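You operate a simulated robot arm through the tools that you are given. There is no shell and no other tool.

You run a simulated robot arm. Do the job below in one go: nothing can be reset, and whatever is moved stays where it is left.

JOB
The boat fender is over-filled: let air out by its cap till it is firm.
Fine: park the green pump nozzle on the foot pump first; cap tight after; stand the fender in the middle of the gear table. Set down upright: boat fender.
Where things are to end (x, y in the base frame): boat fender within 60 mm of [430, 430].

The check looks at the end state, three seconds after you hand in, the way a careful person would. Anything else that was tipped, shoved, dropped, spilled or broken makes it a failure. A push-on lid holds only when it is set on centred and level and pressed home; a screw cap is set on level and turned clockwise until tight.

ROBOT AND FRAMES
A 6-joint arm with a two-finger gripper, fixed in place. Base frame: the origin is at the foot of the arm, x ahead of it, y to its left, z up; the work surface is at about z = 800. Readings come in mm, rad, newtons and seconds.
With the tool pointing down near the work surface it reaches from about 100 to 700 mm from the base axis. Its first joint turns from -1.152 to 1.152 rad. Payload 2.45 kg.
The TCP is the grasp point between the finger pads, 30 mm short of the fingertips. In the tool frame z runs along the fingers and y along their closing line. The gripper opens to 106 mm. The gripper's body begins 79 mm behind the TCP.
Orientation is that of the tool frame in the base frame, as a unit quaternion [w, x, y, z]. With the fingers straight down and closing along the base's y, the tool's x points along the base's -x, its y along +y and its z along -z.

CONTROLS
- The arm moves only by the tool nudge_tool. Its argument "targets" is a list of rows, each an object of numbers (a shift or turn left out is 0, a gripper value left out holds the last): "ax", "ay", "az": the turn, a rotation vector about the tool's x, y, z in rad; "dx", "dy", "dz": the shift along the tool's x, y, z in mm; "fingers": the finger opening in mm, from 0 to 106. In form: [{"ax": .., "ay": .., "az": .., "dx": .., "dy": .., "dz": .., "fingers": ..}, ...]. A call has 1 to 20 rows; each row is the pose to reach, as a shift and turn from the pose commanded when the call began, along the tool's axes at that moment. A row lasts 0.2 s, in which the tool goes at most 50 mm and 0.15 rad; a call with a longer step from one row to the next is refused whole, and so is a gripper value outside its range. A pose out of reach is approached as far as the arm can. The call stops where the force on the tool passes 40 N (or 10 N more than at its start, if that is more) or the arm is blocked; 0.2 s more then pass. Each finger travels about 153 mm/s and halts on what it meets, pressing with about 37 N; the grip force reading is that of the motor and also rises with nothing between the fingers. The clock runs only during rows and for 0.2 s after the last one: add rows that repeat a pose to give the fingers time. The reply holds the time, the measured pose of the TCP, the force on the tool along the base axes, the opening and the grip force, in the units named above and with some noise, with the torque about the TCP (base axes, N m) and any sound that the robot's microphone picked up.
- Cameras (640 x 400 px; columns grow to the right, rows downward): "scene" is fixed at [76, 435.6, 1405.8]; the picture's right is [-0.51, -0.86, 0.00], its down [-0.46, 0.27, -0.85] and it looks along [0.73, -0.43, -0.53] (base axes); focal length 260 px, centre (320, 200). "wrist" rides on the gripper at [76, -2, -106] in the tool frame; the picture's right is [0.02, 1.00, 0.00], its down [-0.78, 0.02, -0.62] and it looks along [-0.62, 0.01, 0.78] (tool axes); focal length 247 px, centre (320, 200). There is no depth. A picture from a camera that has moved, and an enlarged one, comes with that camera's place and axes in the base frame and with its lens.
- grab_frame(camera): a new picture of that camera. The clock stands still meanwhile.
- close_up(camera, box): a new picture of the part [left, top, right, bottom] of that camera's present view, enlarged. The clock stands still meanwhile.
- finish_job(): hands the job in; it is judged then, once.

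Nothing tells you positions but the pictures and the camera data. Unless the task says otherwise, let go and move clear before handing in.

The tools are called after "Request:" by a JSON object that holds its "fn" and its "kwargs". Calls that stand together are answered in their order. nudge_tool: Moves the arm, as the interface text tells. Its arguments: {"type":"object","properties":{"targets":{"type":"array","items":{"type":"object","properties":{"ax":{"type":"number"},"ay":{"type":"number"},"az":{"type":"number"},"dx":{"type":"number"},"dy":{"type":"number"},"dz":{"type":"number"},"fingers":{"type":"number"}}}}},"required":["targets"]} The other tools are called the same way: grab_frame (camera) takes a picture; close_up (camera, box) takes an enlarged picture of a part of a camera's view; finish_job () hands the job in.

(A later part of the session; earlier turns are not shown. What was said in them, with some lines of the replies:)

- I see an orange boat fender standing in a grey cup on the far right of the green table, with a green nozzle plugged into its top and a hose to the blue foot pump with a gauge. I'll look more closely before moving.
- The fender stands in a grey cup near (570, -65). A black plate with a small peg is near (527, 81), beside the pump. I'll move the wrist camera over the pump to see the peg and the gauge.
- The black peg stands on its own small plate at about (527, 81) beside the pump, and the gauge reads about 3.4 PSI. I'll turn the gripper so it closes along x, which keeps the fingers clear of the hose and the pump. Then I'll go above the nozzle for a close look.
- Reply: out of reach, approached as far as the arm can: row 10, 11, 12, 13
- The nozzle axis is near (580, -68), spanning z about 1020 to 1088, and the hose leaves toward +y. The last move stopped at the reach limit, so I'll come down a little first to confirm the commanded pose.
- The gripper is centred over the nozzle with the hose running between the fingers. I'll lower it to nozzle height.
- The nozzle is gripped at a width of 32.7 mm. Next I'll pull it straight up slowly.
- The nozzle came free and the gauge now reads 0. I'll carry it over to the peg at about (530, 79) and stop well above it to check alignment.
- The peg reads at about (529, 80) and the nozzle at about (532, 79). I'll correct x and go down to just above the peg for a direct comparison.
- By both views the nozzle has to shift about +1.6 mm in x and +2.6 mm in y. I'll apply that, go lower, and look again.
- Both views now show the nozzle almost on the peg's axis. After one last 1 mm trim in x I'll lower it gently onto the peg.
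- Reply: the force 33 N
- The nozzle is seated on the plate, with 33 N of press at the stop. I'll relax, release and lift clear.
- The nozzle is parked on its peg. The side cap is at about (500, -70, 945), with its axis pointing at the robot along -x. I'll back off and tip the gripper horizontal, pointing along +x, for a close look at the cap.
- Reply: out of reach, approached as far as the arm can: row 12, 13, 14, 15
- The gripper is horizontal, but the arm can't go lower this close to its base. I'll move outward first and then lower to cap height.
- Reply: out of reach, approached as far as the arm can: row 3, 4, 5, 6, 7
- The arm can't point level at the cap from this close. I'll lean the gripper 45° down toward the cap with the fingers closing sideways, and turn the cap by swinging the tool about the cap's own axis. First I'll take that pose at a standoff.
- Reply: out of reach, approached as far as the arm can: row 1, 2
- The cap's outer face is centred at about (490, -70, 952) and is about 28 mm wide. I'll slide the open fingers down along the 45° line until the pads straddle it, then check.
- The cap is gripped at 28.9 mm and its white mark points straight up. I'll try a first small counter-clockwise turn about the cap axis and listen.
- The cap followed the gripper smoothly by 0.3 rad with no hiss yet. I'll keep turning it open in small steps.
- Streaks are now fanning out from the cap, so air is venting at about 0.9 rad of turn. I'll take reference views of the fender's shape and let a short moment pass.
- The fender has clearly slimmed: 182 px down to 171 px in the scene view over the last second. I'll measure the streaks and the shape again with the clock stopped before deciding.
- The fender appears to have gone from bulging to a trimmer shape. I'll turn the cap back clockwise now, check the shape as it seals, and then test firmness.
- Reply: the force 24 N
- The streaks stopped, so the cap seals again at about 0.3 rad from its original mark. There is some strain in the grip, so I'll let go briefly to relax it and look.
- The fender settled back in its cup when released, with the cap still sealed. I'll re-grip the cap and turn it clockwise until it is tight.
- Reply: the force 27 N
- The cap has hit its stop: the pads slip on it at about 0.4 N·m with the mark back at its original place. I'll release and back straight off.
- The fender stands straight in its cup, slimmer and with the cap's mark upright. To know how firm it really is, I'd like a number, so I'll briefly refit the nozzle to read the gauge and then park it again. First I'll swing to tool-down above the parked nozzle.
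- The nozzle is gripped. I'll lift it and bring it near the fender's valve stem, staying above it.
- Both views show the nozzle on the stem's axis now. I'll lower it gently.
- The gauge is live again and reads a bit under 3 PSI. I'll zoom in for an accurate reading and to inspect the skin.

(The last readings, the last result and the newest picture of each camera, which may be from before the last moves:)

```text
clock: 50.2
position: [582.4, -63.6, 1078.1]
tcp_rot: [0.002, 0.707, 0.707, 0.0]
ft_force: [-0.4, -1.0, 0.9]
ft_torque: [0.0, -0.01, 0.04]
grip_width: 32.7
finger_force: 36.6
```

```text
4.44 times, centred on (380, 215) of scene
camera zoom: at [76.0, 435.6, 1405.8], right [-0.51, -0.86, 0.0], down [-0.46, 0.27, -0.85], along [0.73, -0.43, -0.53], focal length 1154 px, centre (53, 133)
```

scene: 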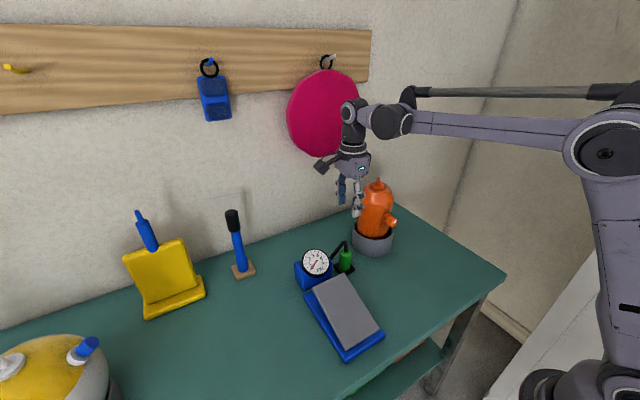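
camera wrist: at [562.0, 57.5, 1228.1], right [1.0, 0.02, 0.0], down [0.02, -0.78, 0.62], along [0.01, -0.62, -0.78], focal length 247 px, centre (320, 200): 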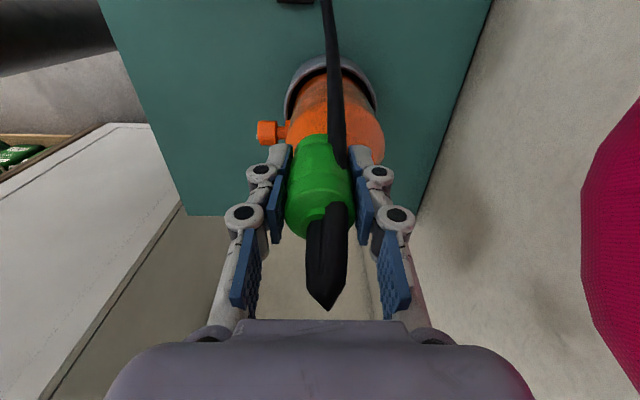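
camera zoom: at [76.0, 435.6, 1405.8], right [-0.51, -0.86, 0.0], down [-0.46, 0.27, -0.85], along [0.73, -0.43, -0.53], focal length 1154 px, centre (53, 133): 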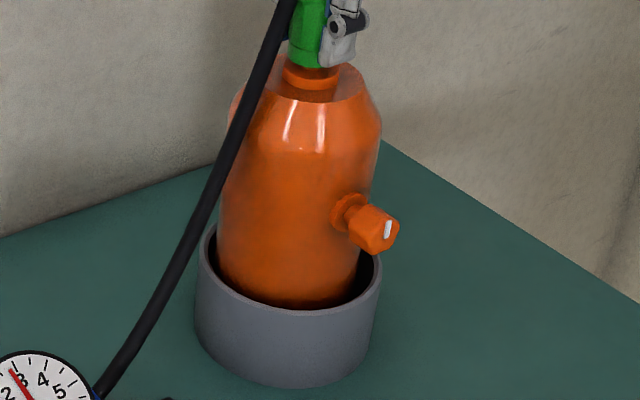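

The gauge reads about 2.75 PSI, against about 3.4 at the start. The bulge disappeared near 3 PSI and the body is now straight-sided, so I take it as firm. I'll pull the nozzle off and carry it back over the peg along the same offsets.

Request:
{"fn": "nudge_tool", "kwargs": {"targets": [{"dz": -8}, {"dz": -20}, {"dz": -35}, {"dz": -45}, {"dz": -45, "dx": 35, "dy": -12}, {"dz": -45, "dx": 75, "dy": -26}, {"dz": -45, "dx": 115, "dy": -40}, {"dz": -30, "dx": 145.5, "dy": -50.5}, {"dz": 10, "dx": 145.5, "dy": -50.5}, {"dz": 55, "dx": 145.5, "dy": -50.5}, {"dz": 100, "dx": 145.5, "dy": -50.5}, {"dz": 145, "dx": 145.5, "dy": -50.5}, {"dz": 180, "dx": 145.5, "dy": -50.5}, {"dz": 190, "dx": 145.5, "dy": -50.5}, {"dz": 190, "dx": 145.5, "dy": -50.5}]}}

Request:
{"fn": "close_up", "kwargs": {"camera": "scene", "box": [333, 235, 357, 275]}}

Request:
{"fn": "close_up", "kwargs": {"camera": "wrist", "box": [290, 90, 350, 210]}}

Request:
{"fn": "close_up", "kwargs": {"camera": "scene", "box": [350, 150, 430, 270]}}

```text
clock: 53.4
position: [529.1, 79.7, 885.4]
tcp_rot: [0.002, 0.707, 0.707, 0.0]
ft_force: [0.5, 0.8, -1.1]
ft_torque: [0.01, -0.02, -0.02]
grip_width: 32.9
finger_force: 36.9
```

```text
10.00 times, centred on (345, 255) of scene
camera zoom: at [76.0, 435.6, 1405.8], right [-0.51, -0.86, 0.0], down [-0.46, 0.27, -0.85], along [0.73, -0.43, -0.53], focal length 2596 px, centre (70, -350)
```

zoom: 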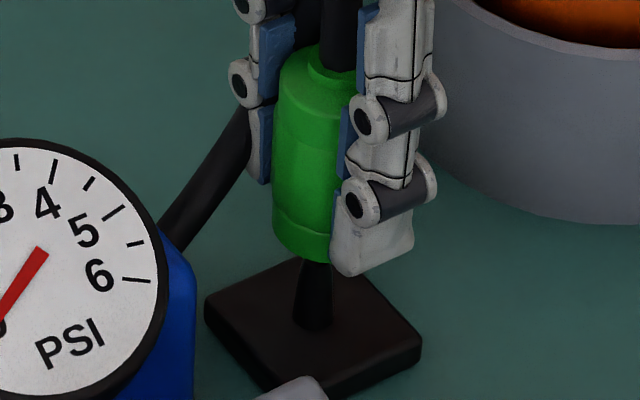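

```text
3.33 times, centred on (320, 150) of wrist
camera zoom: at [527.6, 156.4, 993.0], right [1.0, 0.02, 0.0], down [0.02, -0.78, 0.62], along [0.01, -0.62, -0.78], focal length 823 px, centre (320, 367)
```

zoom: 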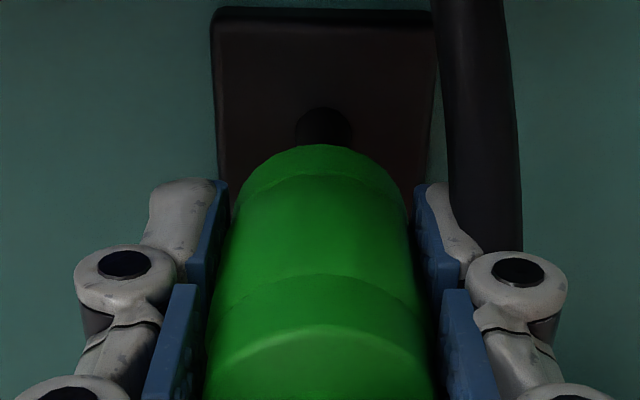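

```text
3.33 times, centred on (390, 210) of scene
camera zoom: at [76.0, 435.6, 1405.8], right [-0.51, -0.86, 0.0], down [-0.46, 0.27, -0.85], along [0.73, -0.43, -0.53], focal length 865 px, centre (87, 167)
```

zoom: 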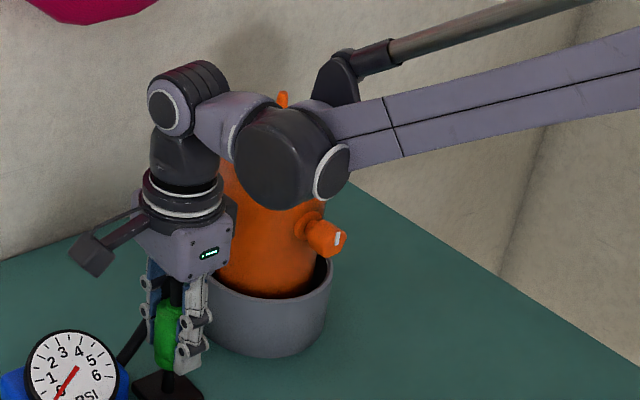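

Request:
{"fn": "nudge_tool", "kwargs": {"targets": [{"dx": 1.4, "dy": 0.6}, {"dx": 1.4, "dy": 0.6, "dz": 5}, {"dx": 1.4, "dy": 0.6, "dz": 10}, {"dx": 1.4, "dy": 0.6, "dz": 15}, {"dx": 1.4, "dy": 0.6, "dz": 20}, {"dx": 1.4, "dy": 0.6, "dz": 25}, {"dx": 1.4, "dy": 0.6, "dz": 29}, {"dx": 1.4, "dy": 0.6, "dz": 33}, {"dx": 1.4, "dy": 0.6, "dz": 36}, {"dx": 1.4, "dy": 0.6, "dz": 38}, {"dx": 1.4, "dy": 0.6, "dz": 39}]}}

Request:
{"fn": "close_up", "kwargs": {"camera": "scene", "box": [333, 235, 357, 275]}}

```text
clock: 55.8
position: [529.6, 82.0, 848.5]
tcp_rot: [0.001, 0.707, 0.707, -0.001]
ft_force: [-1.0, -0.4, 12.8]
ft_torque: [-0.02, 0.05, 0.01]
grip_width: 32.8
finger_force: 37.1
```

```text
10.00 times, centred on (345, 255) of scene
camera zoom: at [75.7, 435.6, 1405.8], right [-0.51, -0.86, 0.0], down [-0.46, 0.27, -0.85], along [0.73, -0.43, -0.53], focal length 2596 px, centre (70, -350)
```

zoom: 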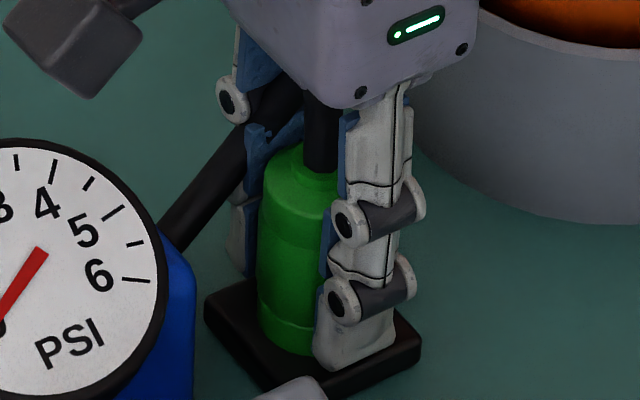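

The nozzle is seated back on the peg. I'll release it, rise, and move above the fender to take it by its collar.

Request:
{"fn": "nudge_tool", "kwargs": {"targets": [{"dz": -0.8}, {"dz": -0.8, "fingers": 50}, {"dz": -0.8, "fingers": 55}, {"dz": -15}, {"dz": -40}, {"dz": -80}, {"dz": -125}, {"dz": -170}, {"dz": -215}, {"dz": -255}, {"dz": -270, "dx": -30, "dy": 10}, {"dz": -280, "dx": -65, "dy": 22}, {"dz": -280, "dx": -100, "dy": 34}, {"dz": -280, "dx": -100, "dy": 34}]}}

Request:
{"fn": "grab_frame", "kwargs": {"camera": "wrist"}}

Request:
{"fn": "close_up", "kwargs": {"camera": "scene", "box": [290, 140, 430, 290]}}

```text
clock: 58.8
position: [564.2, -18.6, 1130.2]
tcp_rot: [0.002, 0.707, 0.708, -0.001]
ft_force: [0.0, 0.0, 0.8]
ft_torque: [0.02, -0.01, -0.01]
grip_width: 54.9
finger_force: 0.1
```

```text
taken
camera wrist: at [562.5, 58.7, 1236.2], right [1.0, 0.02, 0.0], down [0.02, -0.78, 0.62], along [0.01, -0.62, -0.78], focal length 247 px, centre (320, 200)
```

wrist: 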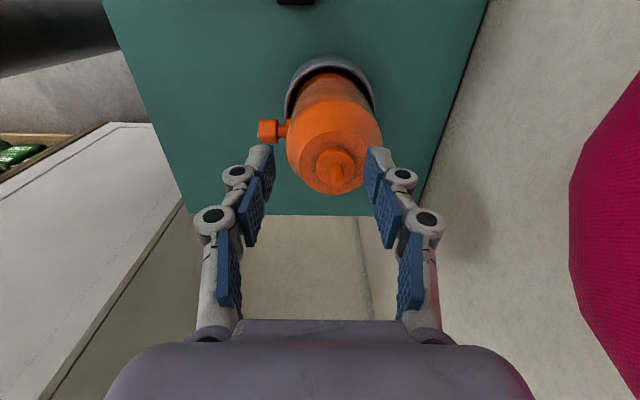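

```text
2.67 times, centred on (360, 215) of scene
camera zoom: at [76.0, 435.6, 1405.8], right [-0.51, -0.86, 0.0], down [-0.46, 0.27, -0.85], along [0.73, -0.43, -0.53], focal length 692 px, centre (213, 160)
```

zoom: 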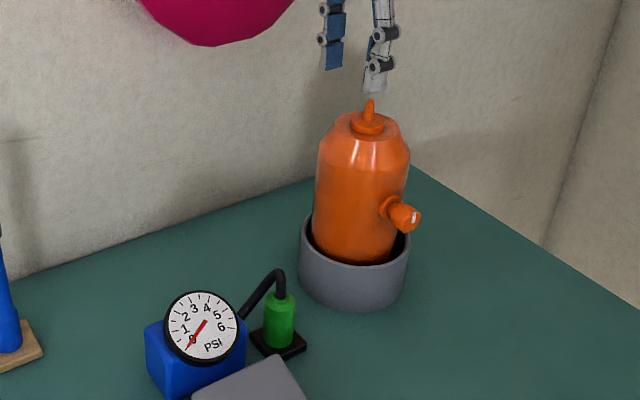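

Request:
{"fn": "close_up", "kwargs": {"camera": "wrist", "box": [270, 110, 400, 210]}}

Request:
{"fn": "close_up", "kwargs": {"camera": "scene", "box": [355, 165, 405, 205]}}

```text
4.00 times, centred on (335, 160) of wrist
camera zoom: at [562.5, 58.7, 1236.2], right [1.0, 0.02, 0.0], down [0.02, -0.78, 0.62], along [0.01, -0.62, -0.78], focal length 988 px, centre (260, 360)
```

zoom: 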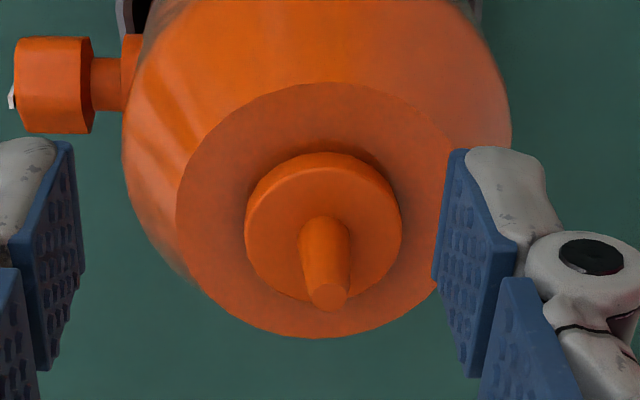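

```text
10.00 times, centred on (380, 185) of scene
camera zoom: at [76.0, 435.6, 1405.8], right [-0.51, -0.86, 0.0], down [-0.46, 0.27, -0.85], along [0.73, -0.43, -0.53], focal length 2596 px, centre (-280, 350)
```

zoom: 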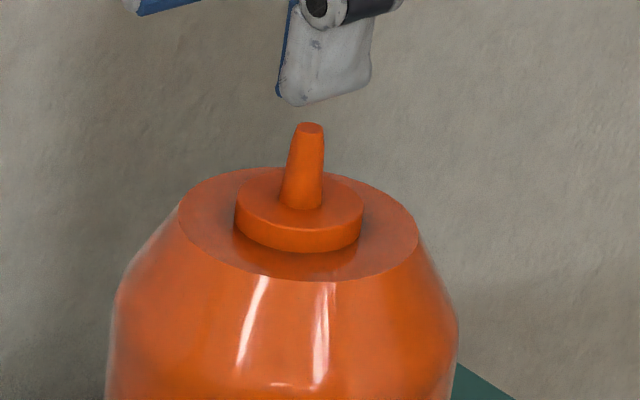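

The collar is centred at about (580, -65), 37 mm wide with its top at z about 1032. I'll come down over it with the fingertips just above the fender's shoulder.

Request:
{"fn": "nudge_tool", "kwargs": {"targets": [{"dx": -24, "dy": 8}, {"dx": -48, "dy": 15}, {"dx": -48, "dy": 15, "dz": 20}, {"dx": -48, "dy": 15, "dz": 40}, {"dx": -48, "dy": 15, "dz": 55}, {"dx": -48, "dy": 15, "dz": 65}, {"dx": -48, "dy": 15, "dz": 65}]}}

Request:
{"fn": "close_up", "kwargs": {"camera": "scene", "box": [355, 165, 405, 205]}}

Request:
{"fn": "close_up", "kwargs": {"camera": "wrist", "box": [240, 60, 400, 260]}}

```text
clock: 60.4
position: [578.7, -66.2, 1061.5]
tcp_rot: [0.002, 0.707, 0.707, -0.001]
ft_force: [0.3, 0.3, 0.6]
ft_torque: [-0.01, -0.01, 0.0]
grip_width: 55.0
finger_force: 0.0
```

```text
10.00 times, centred on (380, 185) of scene
camera zoom: at [76.0, 435.6, 1405.8], right [-0.51, -0.86, 0.0], down [-0.46, 0.27, -0.85], along [0.73, -0.43, -0.53], focal length 2596 px, centre (-280, 350)
```

zoom: 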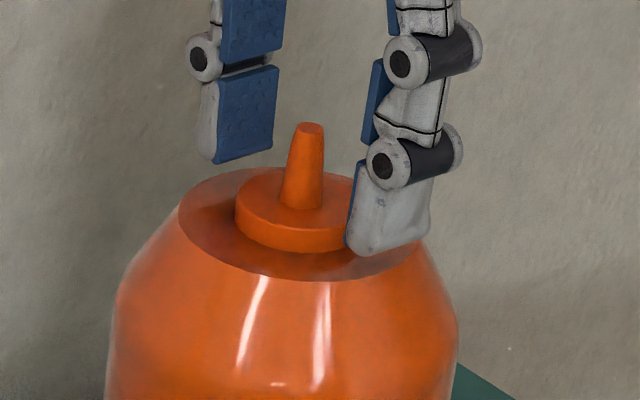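

```text
2.00 times, centred on (320, 160) of wrist
camera zoom: at [577.3, 10.7, 1169.6], right [1.0, 0.02, 0.0], down [0.02, -0.78, 0.62], along [0.01, -0.62, -0.78], focal length 494 px, centre (320, 280)
```

zoom: 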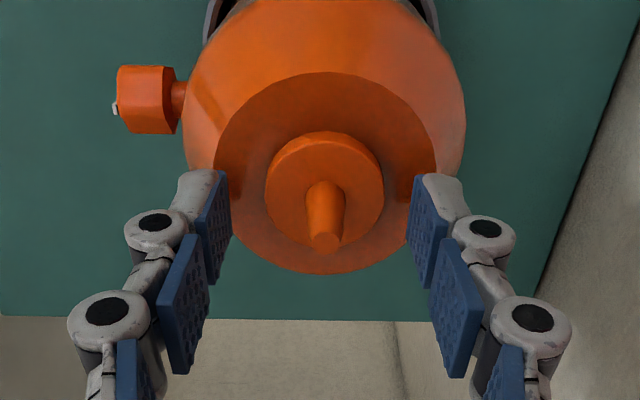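

Request:
{"fn": "nudge_tool", "kwargs": {"targets": [{"dy": 1, "dz": 2}, {"dy": 1, "dz": 4}, {"dy": 1, "dz": 6}, {"dy": 1, "dz": 6}]}}

Request:
{"fn": "close_up", "kwargs": {"camera": "scene", "box": [355, 165, 405, 205]}}

```text
clock: 61.4
position: [581.6, -66.5, 1056.6]
tcp_rot: [0.002, 0.707, 0.707, -0.001]
ft_force: [0.3, -0.3, -0.2]
ft_torque: [0.0, 0.02, -0.03]
grip_width: 55.3
finger_force: 0.1
```

```text
10.00 times, centred on (380, 185) of scene
camera zoom: at [76.0, 435.6, 1405.8], right [-0.51, -0.86, 0.0], down [-0.46, 0.27, -0.85], along [0.73, -0.43, -0.53], focal length 2596 px, centre (-280, 350)
```

zoom: 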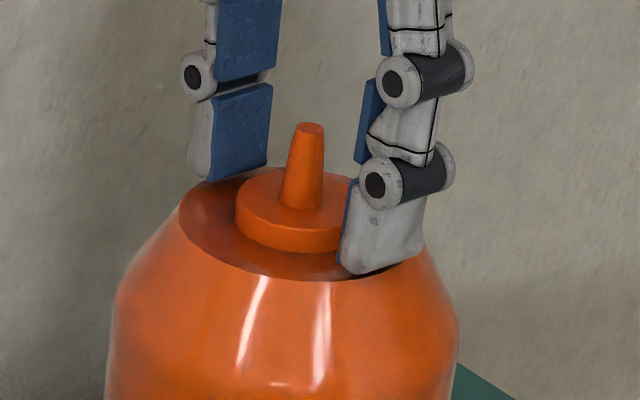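

Request:
{"fn": "nudge_tool", "kwargs": {"targets": [{"fingers": 42}, {"fingers": 20}, {"fingers": 20}, {"fingers": 20}]}}

Request:
{"fn": "close_up", "kwargs": {"camera": "scene", "box": [355, 165, 405, 205]}}

```text
clock: 62.4
position: [580.0, -66.8, 1056.7]
tcp_rot: [0.002, 0.707, 0.707, -0.001]
ft_force: [0.4, 0.6, 1.4]
ft_torque: [-0.01, -0.1, -0.03]
grip_width: 35.9
finger_force: 37.3
```

```text
10.00 times, centred on (380, 185) of scene
camera zoom: at [76.0, 435.7, 1405.8], right [-0.51, -0.86, 0.0], down [-0.46, 0.27, -0.85], along [0.73, -0.43, -0.53], focal length 2596 px, centre (-280, 350)
```

zoom: 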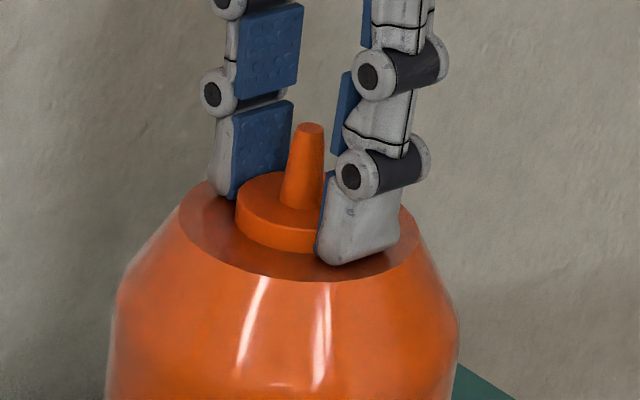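

The collar is held at 35.9 mm. I'll lift slowly and check for slip.

Request:
{"fn": "nudge_tool", "kwargs": {"targets": [{"dz": -3}, {"dz": -6}, {"dz": -10}, {"dz": -14}, {"dz": -18}, {"dz": -18}]}}

Request:
{"fn": "close_up", "kwargs": {"camera": "scene", "box": [340, 150, 430, 270]}}

```text
clock: 63.8
position: [581.2, -66.5, 1073.9]
tcp_rot: [0.001, 0.707, 0.707, 0.0]
ft_force: [0.5, -0.3, -6.5]
ft_torque: [0.01, -0.02, 0.0]
grip_width: 35.5
finger_force: 37.2
```

```text
3.33 times, centred on (385, 210) of scene
camera zoom: at [76.1, 435.6, 1405.8], right [-0.51, -0.86, 0.0], down [-0.46, 0.27, -0.85], along [0.73, -0.43, -0.53], focal length 865 px, centre (103, 167)
```

zoom: 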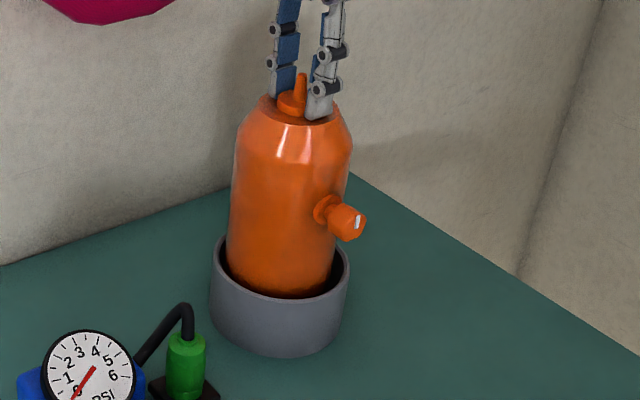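

Request:
{"fn": "nudge_tool", "kwargs": {"targets": [{"dz": -8}, {"dz": -16}, {"dz": -24}, {"dz": -32}, {"dz": -40}, {"dz": -48}, {"dz": -56}, {"dz": -56}]}}

Request:
{"fn": "close_up", "kwargs": {"camera": "scene", "box": [330, 120, 430, 270]}}

Request:
{"fn": "grab_frame", "kwargs": {"camera": "wrist"}}

```text
clock: 65.6
position: [580.0, -65.3, 1131.1]
tcp_rot: [0.001, 0.707, 0.707, 0.0]
ft_force: [-0.6, -0.6, -6.2]
ft_torque: [0.03, -0.03, -0.03]
grip_width: 35.8
finger_force: 37.5
```

```text
2.67 times, centred on (380, 195) of scene
camera zoom: at [76.1, 435.6, 1405.8], right [-0.51, -0.86, 0.0], down [-0.46, 0.27, -0.85], along [0.73, -0.43, -0.53], focal length 692 px, centre (160, 213)
```

zoom: 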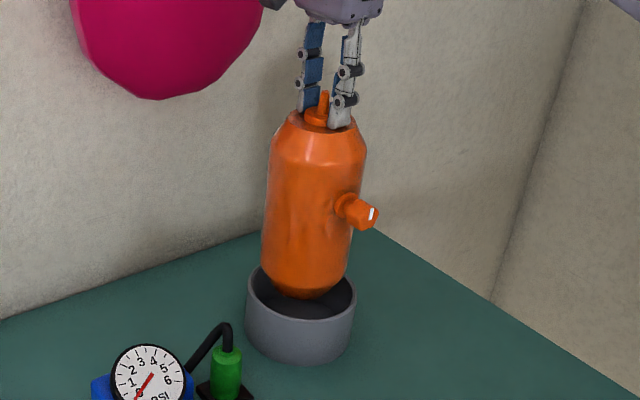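

```text
taken
camera wrist: at [578.7, 11.5, 1237.1], right [1.0, 0.02, 0.0], down [0.02, -0.78, 0.62], along [0.01, -0.62, -0.78], focal length 247 px, centre (320, 200)
```

wrist: 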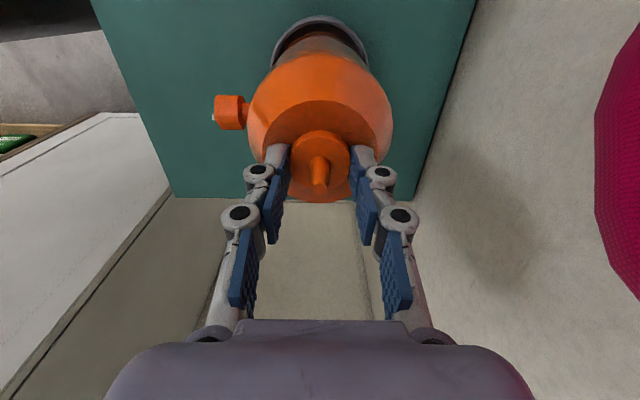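

The fender hangs upright and nearly clears the cup rim. I'll lift as much further as reach allows before moving sideways.

Request:
{"fn": "nudge_tool", "kwargs": {"targets": [{"dz": -6}, {"dz": -12}, {"dz": -18}, {"dz": -18}]}}

Request:
{"fn": "close_up", "kwargs": {"camera": "scene", "box": [350, 190, 410, 260]}}

```text
clock: 66.6
position: [580.3, -65.5, 1149.6]
tcp_rot: [0.002, 0.707, 0.707, -0.001]
ft_force: [0.2, -0.4, -6.5]
ft_torque: [0.0, -0.04, -0.01]
grip_width: 35.7
finger_force: 37.0
```

```text
5.71 times, centred on (380, 225) of scene
camera zoom: at [76.1, 435.6, 1405.8], right [-0.51, -0.86, 0.0], down [-0.46, 0.27, -0.85], along [0.73, -0.43, -0.53], focal length 1483 px, centre (-23, 57)
```

zoom: 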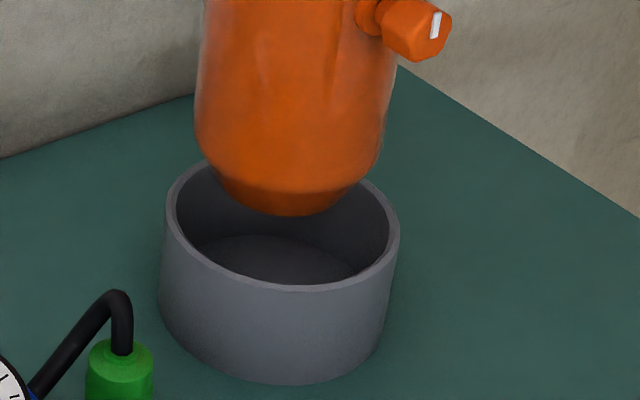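

The bottom, a flat base about 66 mm across, is now clear of the rim. I'll draw the fender back toward the arm and then raise it.

Request:
{"fn": "nudge_tool", "kwargs": {"targets": [{"dy": -15}, {"dy": -40}, {"dy": -65}, {"dy": -90}, {"dy": -115, "dz": -8}, {"dy": -140, "dz": -20}, {"dy": -165, "dz": -32}, {"dy": -180, "dz": -42}, {"dy": -180, "dz": -45}, {"dy": -180, "dz": -45}]}}

Request:
{"fn": "grab_frame", "kwargs": {"camera": "scene"}}

```text
clock: 68.8
position: [400.4, -68.2, 1195.6]
tcp_rot: [0.003, 0.707, 0.707, -0.001]
ft_force: [1.1, 0.3, -6.7]
ft_torque: [0.01, 0.0, -0.05]
grip_width: 36.0
finger_force: 37.2
```

```text
taken
```

scene: 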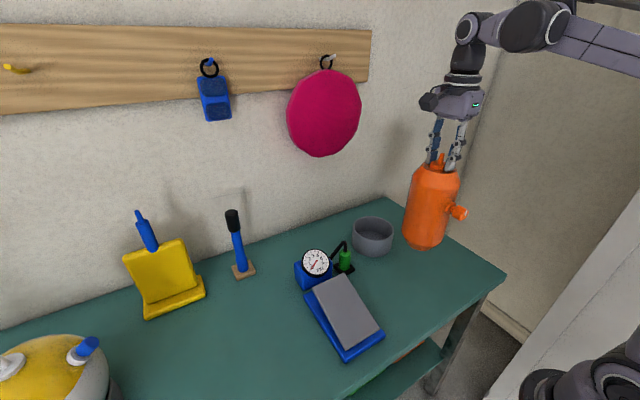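

Request:
{"fn": "nudge_tool", "kwargs": {"targets": [{"dx": 15}, {"dx": 45, "dy": 2}, {"dx": 80, "dy": 4}, {"dx": 115, "dy": 6}, {"dx": 150, "dy": 8}, {"dx": 185, "dy": 10}, {"dx": 220, "dy": 12}, {"dx": 255, "dy": 14}, {"dx": 290, "dy": 17}, {"dx": 325, "dy": 20, "dz": 5}, {"dx": 360, "dy": 23, "dz": 20}, {"dx": 395, "dy": 26, "dz": 35}, {"dx": 425, "dy": 28, "dz": 50}, {"dx": 455, "dy": 29, "dz": 65}, {"dx": 480, "dy": 30, "dz": 78}, {"dx": 496, "dy": 30, "dz": 85}, {"dx": 496, "dy": 30, "dz": 85}]}}

Request:
{"fn": "grab_frame", "kwargs": {"camera": "scene"}}

Request:
{"fn": "grab_frame", "kwargs": {"camera": "wrist"}}

```text
clock: 72.4
position: [428.1, 430.5, 1107.4]
tcp_rot: [0.002, 0.707, 0.707, -0.001]
ft_force: [0.4, 0.4, -7.2]
ft_torque: [-0.01, -0.01, 0.02]
grip_width: 35.6
finger_force: 37.2
```

```text
taken
```

scene: 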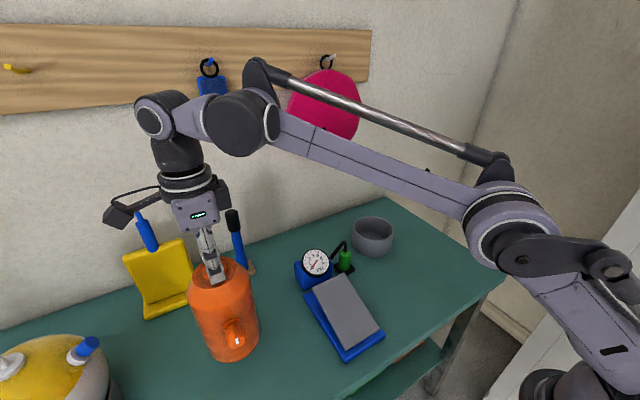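

```text
taken
camera wrist: at [428.2, 507.1, 1213.7], right [1.0, 0.02, 0.0], down [0.02, -0.78, 0.62], along [0.01, -0.62, -0.78], focal length 247 px, centre (320, 200)
```

wrist: 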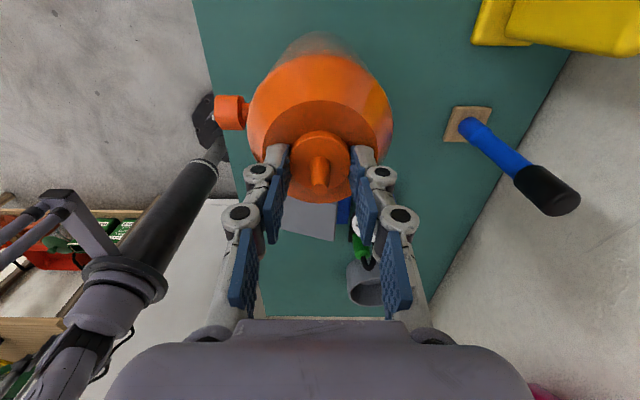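

The fender is over (429, 430) with clear table below it. I'll lower it and feel for the table.

Request:
{"fn": "nudge_tool", "kwargs": {"targets": [{"dz": 12}, {"dz": 24}, {"dz": 34}, {"dz": 40}, {"dz": 44}, {"dz": 44}]}}

Request:
{"fn": "close_up", "kwargs": {"camera": "scene", "box": [170, 240, 290, 380]}}

```text
clock: 73.8
position: [430.9, 430.6, 1064.0]
tcp_rot: [0.002, 0.707, 0.707, -0.001]
ft_force: [0.4, 0.8, -5.5]
ft_torque: [0.03, -0.02, -0.02]
grip_width: 35.6
finger_force: 37.0
```

```text
2.86 times, centred on (230, 310) of scene
camera zoom: at [76.1, 435.7, 1405.7], right [-0.51, -0.86, 0.0], down [-0.46, 0.27, -0.85], along [0.73, -0.43, -0.53], focal length 742 px, centre (577, -114)
```

zoom: 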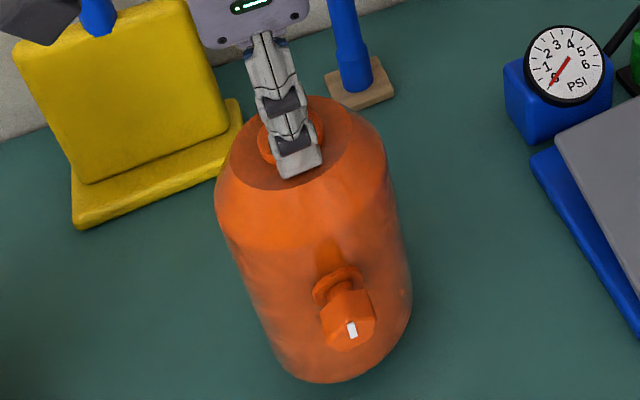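

Request:
{"fn": "nudge_tool", "kwargs": {"targets": [{"dz": 2}, {"dz": 4}, {"dz": 6}, {"dz": 8}]}}

Request:
{"fn": "nudge_tool", "kwargs": {"targets": [{"dz": 1}, {"dz": 2}]}}

Request:
{"fn": "close_up", "kwargs": {"camera": "scene", "box": [170, 240, 290, 380]}}

```text
clock: 74.8
position: [430.5, 430.1, 1056.2]
tcp_rot: [0.002, 0.707, 0.707, -0.001]
ft_force: [0.5, 0.5, -6.0]
ft_torque: [0.0, -0.03, 0.02]
grip_width: 35.8
finger_force: 37.2
```

```text
clock: 75.4
position: [431.6, 430.2, 1053.5]
tcp_rot: [0.002, 0.707, 0.707, -0.001]
ft_force: [0.4, 0.3, -6.6]
ft_torque: [0.02, -0.05, 0.03]
grip_width: 35.6
finger_force: 37.6
```

```text
2.86 times, centred on (230, 310) of scene
camera zoom: at [76.1, 435.7, 1405.7], right [-0.51, -0.86, 0.0], down [-0.46, 0.27, -0.85], along [0.73, -0.43, -0.53], focal length 742 px, centre (577, -114)
```

zoom: 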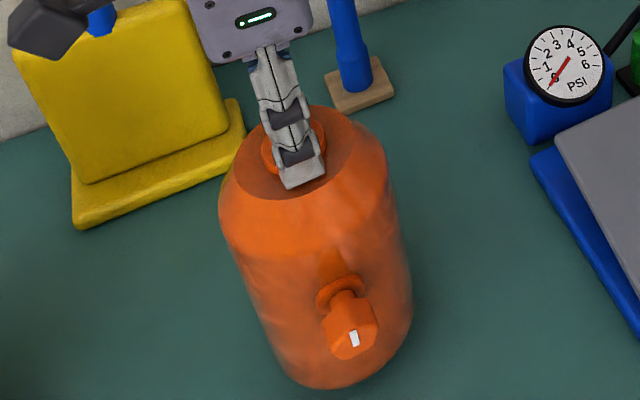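

Request:
{"fn": "nudge_tool", "kwargs": {"targets": [{"dz": 1}, {"dz": 2}, {"dz": 3}]}}

Request:
{"fn": "nudge_tool", "kwargs": {"targets": [{"dz": 1}, {"dz": 2}]}}

```text
clock: 76.2
position: [431.9, 430.2, 1052.8]
tcp_rot: [0.001, 0.707, 0.707, 0.0]
ft_force: [0.0, 0.4, -5.9]
ft_torque: [0.0, -0.01, -0.02]
grip_width: 35.9
finger_force: 37.2
```

```text
clock: 76.8
position: [430.0, 429.9, 1050.5]
tcp_rot: [0.002, 0.706, 0.708, 0.0]
ft_force: [3.7, 3.6, 32.0]
ft_torque: [0.06, -0.15, 0.02]
grip_width: 35.7
finger_force: 37.2
```

The fender has met the table, with 32 N of push. I'll ease up about a millimetre, then check that it's square before releasing.

Request:
{"fn": "nudge_tool", "kwargs": {"targets": [{"dz": -0.8}, {"dz": -1.3}, {"dz": -1.3}]}}

Request:
{"fn": "close_up", "kwargs": {"camera": "scene", "box": [170, 240, 290, 380]}}

```text
clock: 77.6
position: [430.3, 430.1, 1050.0]
tcp_rot: [0.001, 0.707, 0.707, -0.001]
ft_force: [5.5, 3.8, 32.2]
ft_torque: [0.3, -0.2, -0.06]
grip_width: 35.8
finger_force: 36.8
```

```text
2.86 times, centred on (230, 310) of scene
camera zoom: at [75.7, 435.3, 1405.9], right [-0.51, -0.86, 0.0], down [-0.46, 0.27, -0.85], along [0.73, -0.43, -0.53], focal length 742 px, centre (577, -114)
```

zoom: 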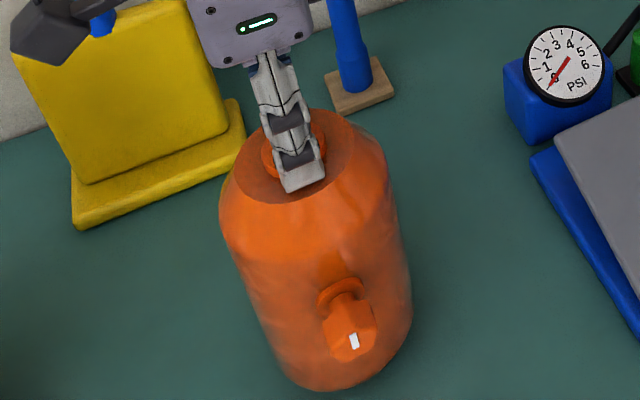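

Request:
{"fn": "nudge_tool", "kwargs": {"targets": [{"dz": -0.8}, {"dz": -1.5}, {"dz": -1.5}]}}

```text
clock: 78.4
position: [430.3, 431.9, 1050.4]
tcp_rot: [0.002, 0.707, 0.707, -0.002]
ft_force: [-1.2, 0.1, -6.4]
ft_torque: [-0.01, 0.0, -0.03]
grip_width: 35.3
finger_force: 36.9
```

Request:
{"fn": "nudge_tool", "kwargs": {"targets": [{"dz": 0.5}, {"dz": 0.5}]}}

Request:
{"fn": "nudge_tool", "kwargs": {"targets": [{"dz": 0.3}, {"dz": 0.3}]}}

```text
clock: 79.0
position: [430.7, 430.2, 1050.1]
tcp_rot: [0.001, 0.707, 0.707, -0.001]
ft_force: [0.3, 0.1, -6.5]
ft_torque: [-0.03, -0.02, -0.03]
grip_width: 35.9
finger_force: 36.8
```

```text
clock: 79.6
position: [430.6, 429.9, 1050.9]
tcp_rot: [0.002, 0.707, 0.707, -0.001]
ft_force: [0.2, 0.2, -6.4]
ft_torque: [0.04, -0.01, 0.0]
grip_width: 35.6
finger_force: 37.2
```

Request:
{"fn": "nudge_tool", "kwargs": {"targets": [{"dz": 0.4}, {"dz": 0.4}]}}

Request:
{"fn": "close_up", "kwargs": {"camera": "scene", "box": [190, 260, 280, 380]}}

Request:
{"fn": "close_up", "kwargs": {"camera": "wrist", "box": [220, 20, 420, 220]}}

```text
clock: 80.2
position: [430.5, 430.9, 1049.6]
tcp_rot: [0.002, 0.707, 0.707, -0.001]
ft_force: [-0.9, 0.0, -3.9]
ft_torque: [-0.03, 0.0, 0.01]
grip_width: 35.7
finger_force: 36.8
```

```text
3.33 times, centred on (235, 320) of scene
camera zoom: at [76.1, 435.7, 1405.7], right [-0.51, -0.86, 0.0], down [-0.46, 0.27, -0.85], along [0.73, -0.43, -0.53], focal length 865 px, centre (603, -200)
```

zoom: 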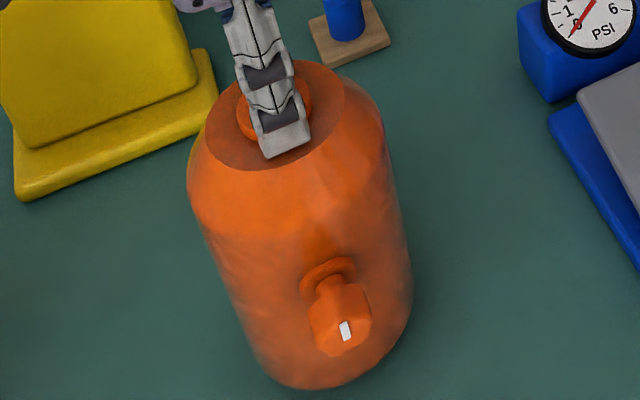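

```text
2.00 times, centred on (320, 120) of wrist
camera zoom: at [429.0, 507.0, 1156.6], right [1.0, 0.02, 0.0], down [0.02, -0.78, 0.62], along [0.01, -0.62, -0.78], focal length 494 px, centre (320, 360)
```

zoom: 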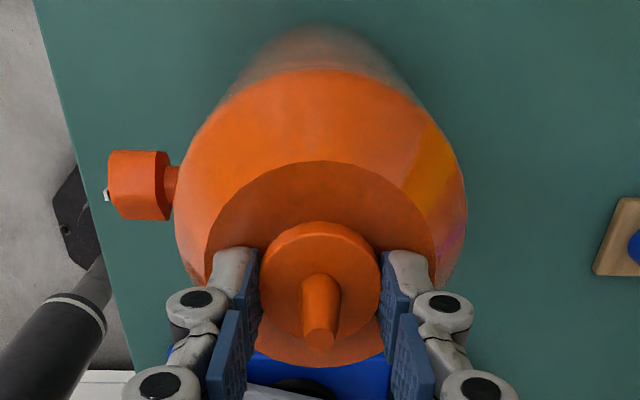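

It is just touching the table now. I'll lower a hair more and open the fingers gradually.

Request:
{"fn": "nudge_tool", "kwargs": {"targets": [{"dz": 0.3}, {"dz": 0.3, "fingers": 37}, {"dz": 0.3, "fingers": 42}, {"dz": 0.3, "fingers": 50}, {"dz": 0.3, "fingers": 60}, {"dz": 0.3, "fingers": 60}]}}

Request:
{"fn": "close_up", "kwargs": {"camera": "scene", "box": [190, 260, 280, 380]}}

Request:
{"fn": "close_up", "kwargs": {"camera": "wrist", "box": [220, 20, 420, 220]}}

```text
clock: 81.6
position: [431.0, 430.0, 1050.3]
tcp_rot: [0.002, 0.707, 0.707, -0.001]
ft_force: [0.0, -0.7, -0.4]
ft_torque: [-0.04, -0.01, 0.01]
grip_width: 59.6
finger_force: 0.1
```

```text
3.33 times, centred on (235, 320) of scene
camera zoom: at [76.0, 435.6, 1405.8], right [-0.51, -0.86, 0.0], down [-0.46, 0.27, -0.85], along [0.73, -0.43, -0.53], focal length 865 px, centre (603, -200)
```

zoom: 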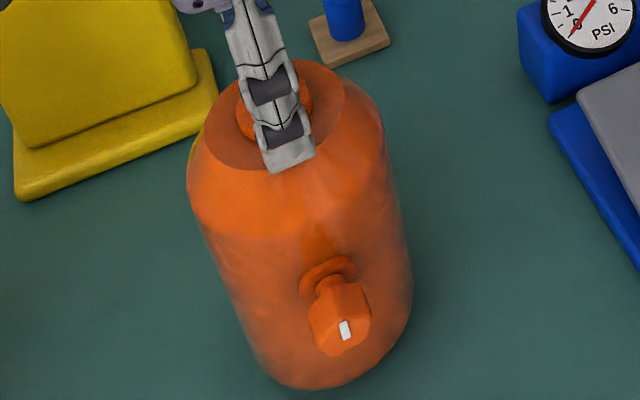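

```text
2.00 times, centred on (320, 120) of wrist
camera zoom: at [428.9, 507.0, 1156.1], right [1.0, 0.02, 0.0], down [0.02, -0.78, 0.62], along [0.01, -0.62, -0.78], focal length 494 px, centre (320, 360)
```

zoom: 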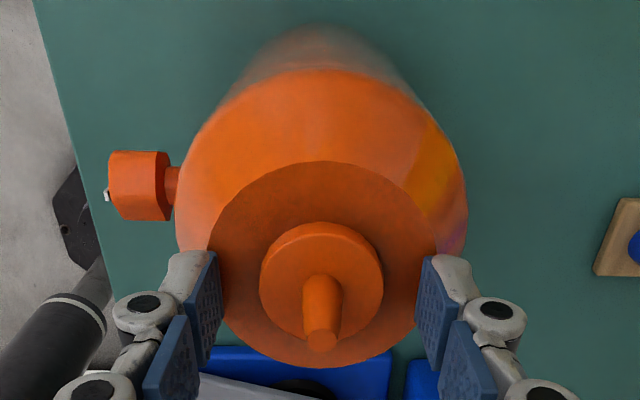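

It stands free. I'll rise straight up past the stem and then back away.

Request:
{"fn": "nudge_tool", "kwargs": {"targets": [{"dz": -8}, {"dz": -20}, {"dz": -35}, {"dz": -50}, {"dz": -62}, {"dz": -62}]}}

Request:
{"fn": "nudge_tool", "kwargs": {"targets": [{"dx": -20, "dy": -20, "dz": -20}, {"dx": -45, "dy": -45, "dz": -45}, {"dx": -70, "dy": -70, "dz": -70}, {"dx": -95, "dy": -90, "dz": -90}, {"dx": -130, "dy": -100, "dz": -100}, {"dx": -170, "dy": -110, "dz": -110}, {"dx": -210, "dy": -110, "dz": -110}, {"dx": -250, "dy": -110, "dz": -110}, {"dx": -290, "dy": -110, "dz": -110}, {"dx": -330, "dy": -110, "dz": -110}, {"dx": -370, "dy": -110, "dz": -110}, {"dx": -370, "dy": -110, "dz": -110}]}}

Request:
{"fn": "grab_frame", "kwargs": {"camera": "scene"}}

Request:
{"fn": "close_up", "kwargs": {"camera": "scene", "box": [190, 230, 290, 380]}}

Request:
{"fn": "close_up", "kwargs": {"camera": "scene", "box": [290, 200, 410, 300]}}

```text
clock: 83.0
position: [430.9, 430.8, 1113.9]
tcp_rot: [0.002, 0.707, 0.707, 0.0]
ft_force: [-0.5, -0.8, 0.2]
ft_torque: [0.01, 0.0, 0.02]
grip_width: 60.2
finger_force: 0.2
```

```text
clock: 85.6
position: [320.3, 61.8, 1223.4]
tcp_rot: [0.003, 0.707, 0.707, -0.002]
ft_force: [0.3, -0.5, 0.7]
ft_torque: [-0.03, -0.03, 0.0]
grip_width: 60.1
finger_force: 0.0
```

```text
taken
```

scene: 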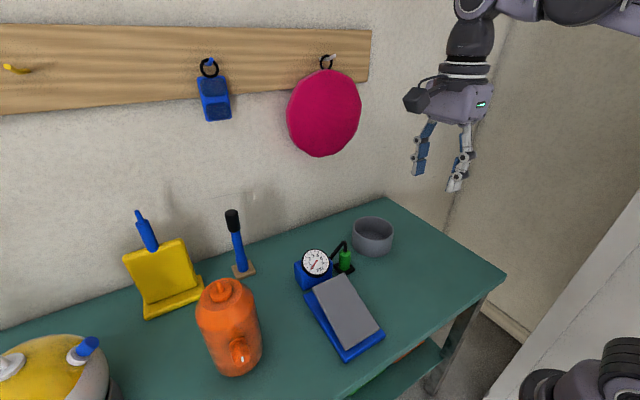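

```text
2.67 times, centred on (240, 305) of scene
camera zoom: at [76.0, 435.6, 1405.8], right [-0.51, -0.86, 0.0], down [-0.46, 0.27, -0.85], along [0.73, -0.43, -0.53], focal length 692 px, centre (533, -80)
```

zoom: 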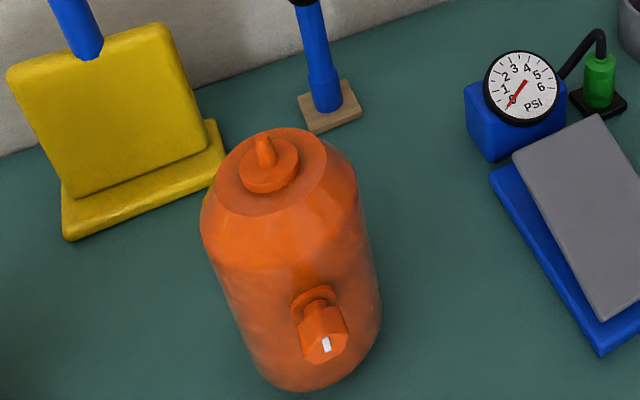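

```text
4.00 times, centred on (350, 250) of scene
camera zoom: at [76.0, 435.6, 1405.8], right [-0.51, -0.86, 0.0], down [-0.46, 0.27, -0.85], along [0.73, -0.43, -0.53], focal length 1038 px, centre (200, 0)
```

zoom: 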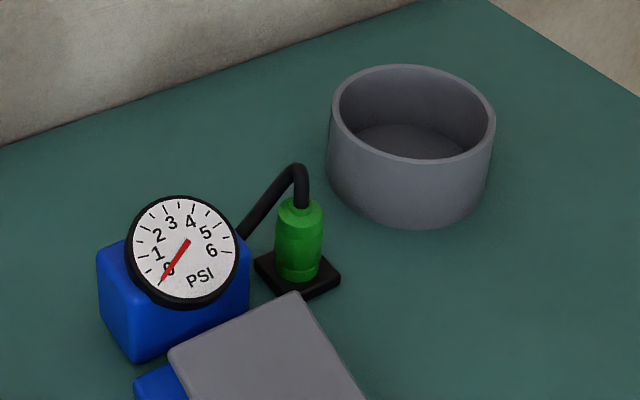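

The fender stands upright near (430, 430), the nozzle is parked, and everything else is in place. I'll take one last close look at the skin and cap before handing in.

Request:
{"fn": "close_up", "kwargs": {"camera": "scene", "box": [190, 270, 270, 380]}}

Request:
{"fn": "grab_frame", "kwargs": {"camera": "wrist"}}

Request:
{"fn": "close_up", "kwargs": {"camera": "scene", "box": [220, 330, 260, 370]}}

```text
3.64 times, centred on (230, 325) of scene
camera zoom: at [76.0, 435.6, 1405.8], right [-0.51, -0.86, 0.0], down [-0.46, 0.27, -0.85], along [0.73, -0.43, -0.53], focal length 944 px, centre (647, -254)
```

zoom: 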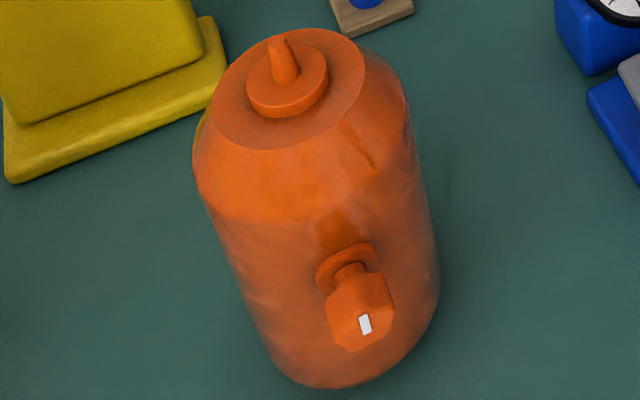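

```text
taken
camera wrist: at [318.6, 138.8, 1330.1], right [1.0, 0.02, 0.0], down [0.02, -0.78, 0.62], along [0.01, -0.62, -0.78], focal length 247 px, centre (320, 200)
```

wrist: 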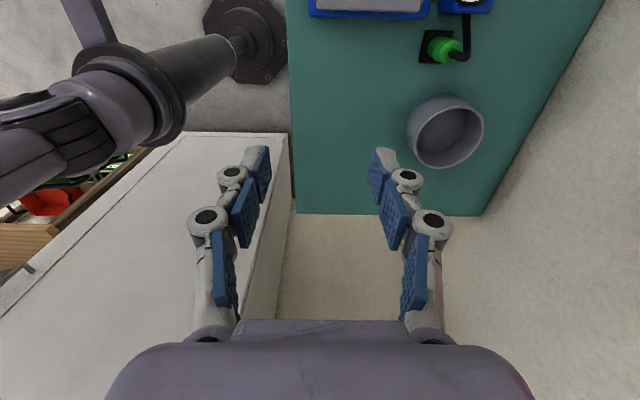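

```text
10.00 times, centred on (240, 350) of scene
camera zoom: at [76.0, 435.6, 1405.8], right [-0.51, -0.86, 0.0], down [-0.46, 0.27, -0.85], along [0.73, -0.43, -0.53], focal length 2596 px, centre (1120, -1300)
```

zoom: 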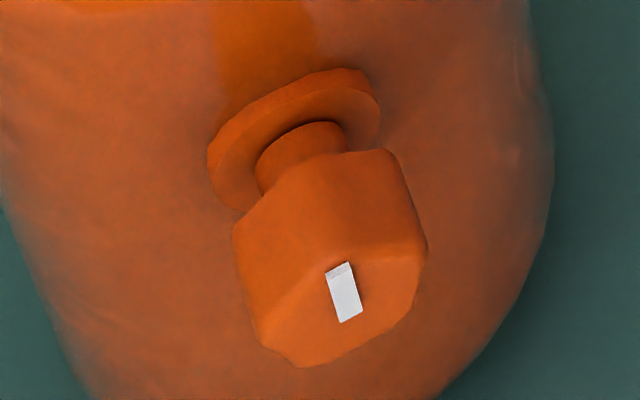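

The boat fender is standing upright at about (430, 430) with its cap tight, and the green nozzle is back on its peg by the pump. The fender's bulge went as the pressure fell from about 3.4 to 2.75 PSI, so I take it as firm. The gripper is clear and nothing else looks moved, so I'm handing in.

Request:
{"fn": "finish_job", "kwargs": {}}

```text
The job is handed in.
```

The job is handed in: the fender stands upright near (430, 430), within the 60 mm you allowed. I haven't had a result back from the check.

- **Nozzle:** I parked the green nozzle on the black peg beside the foot pump before opening the cap. I took that peg to be the parking spot.
- **Extra gauge check:** After closing the cap, I put the nozzle back on the fender briefly to read the gauge, then parked it again.
- **Air:** The gauge read about 3.4 PSI at the start and about 2.75 PSI afterwards. You gave no target pressure. I judged it firm because the bulge had gone and the sides were straight.
- **Cap:** I turned it clockwise to its stop, where the fingers began to slip on it, and its mark is back where it started.
- **Rest of the table:** Nothing else looked moved or tipped in the last picture, and the arm is clear.
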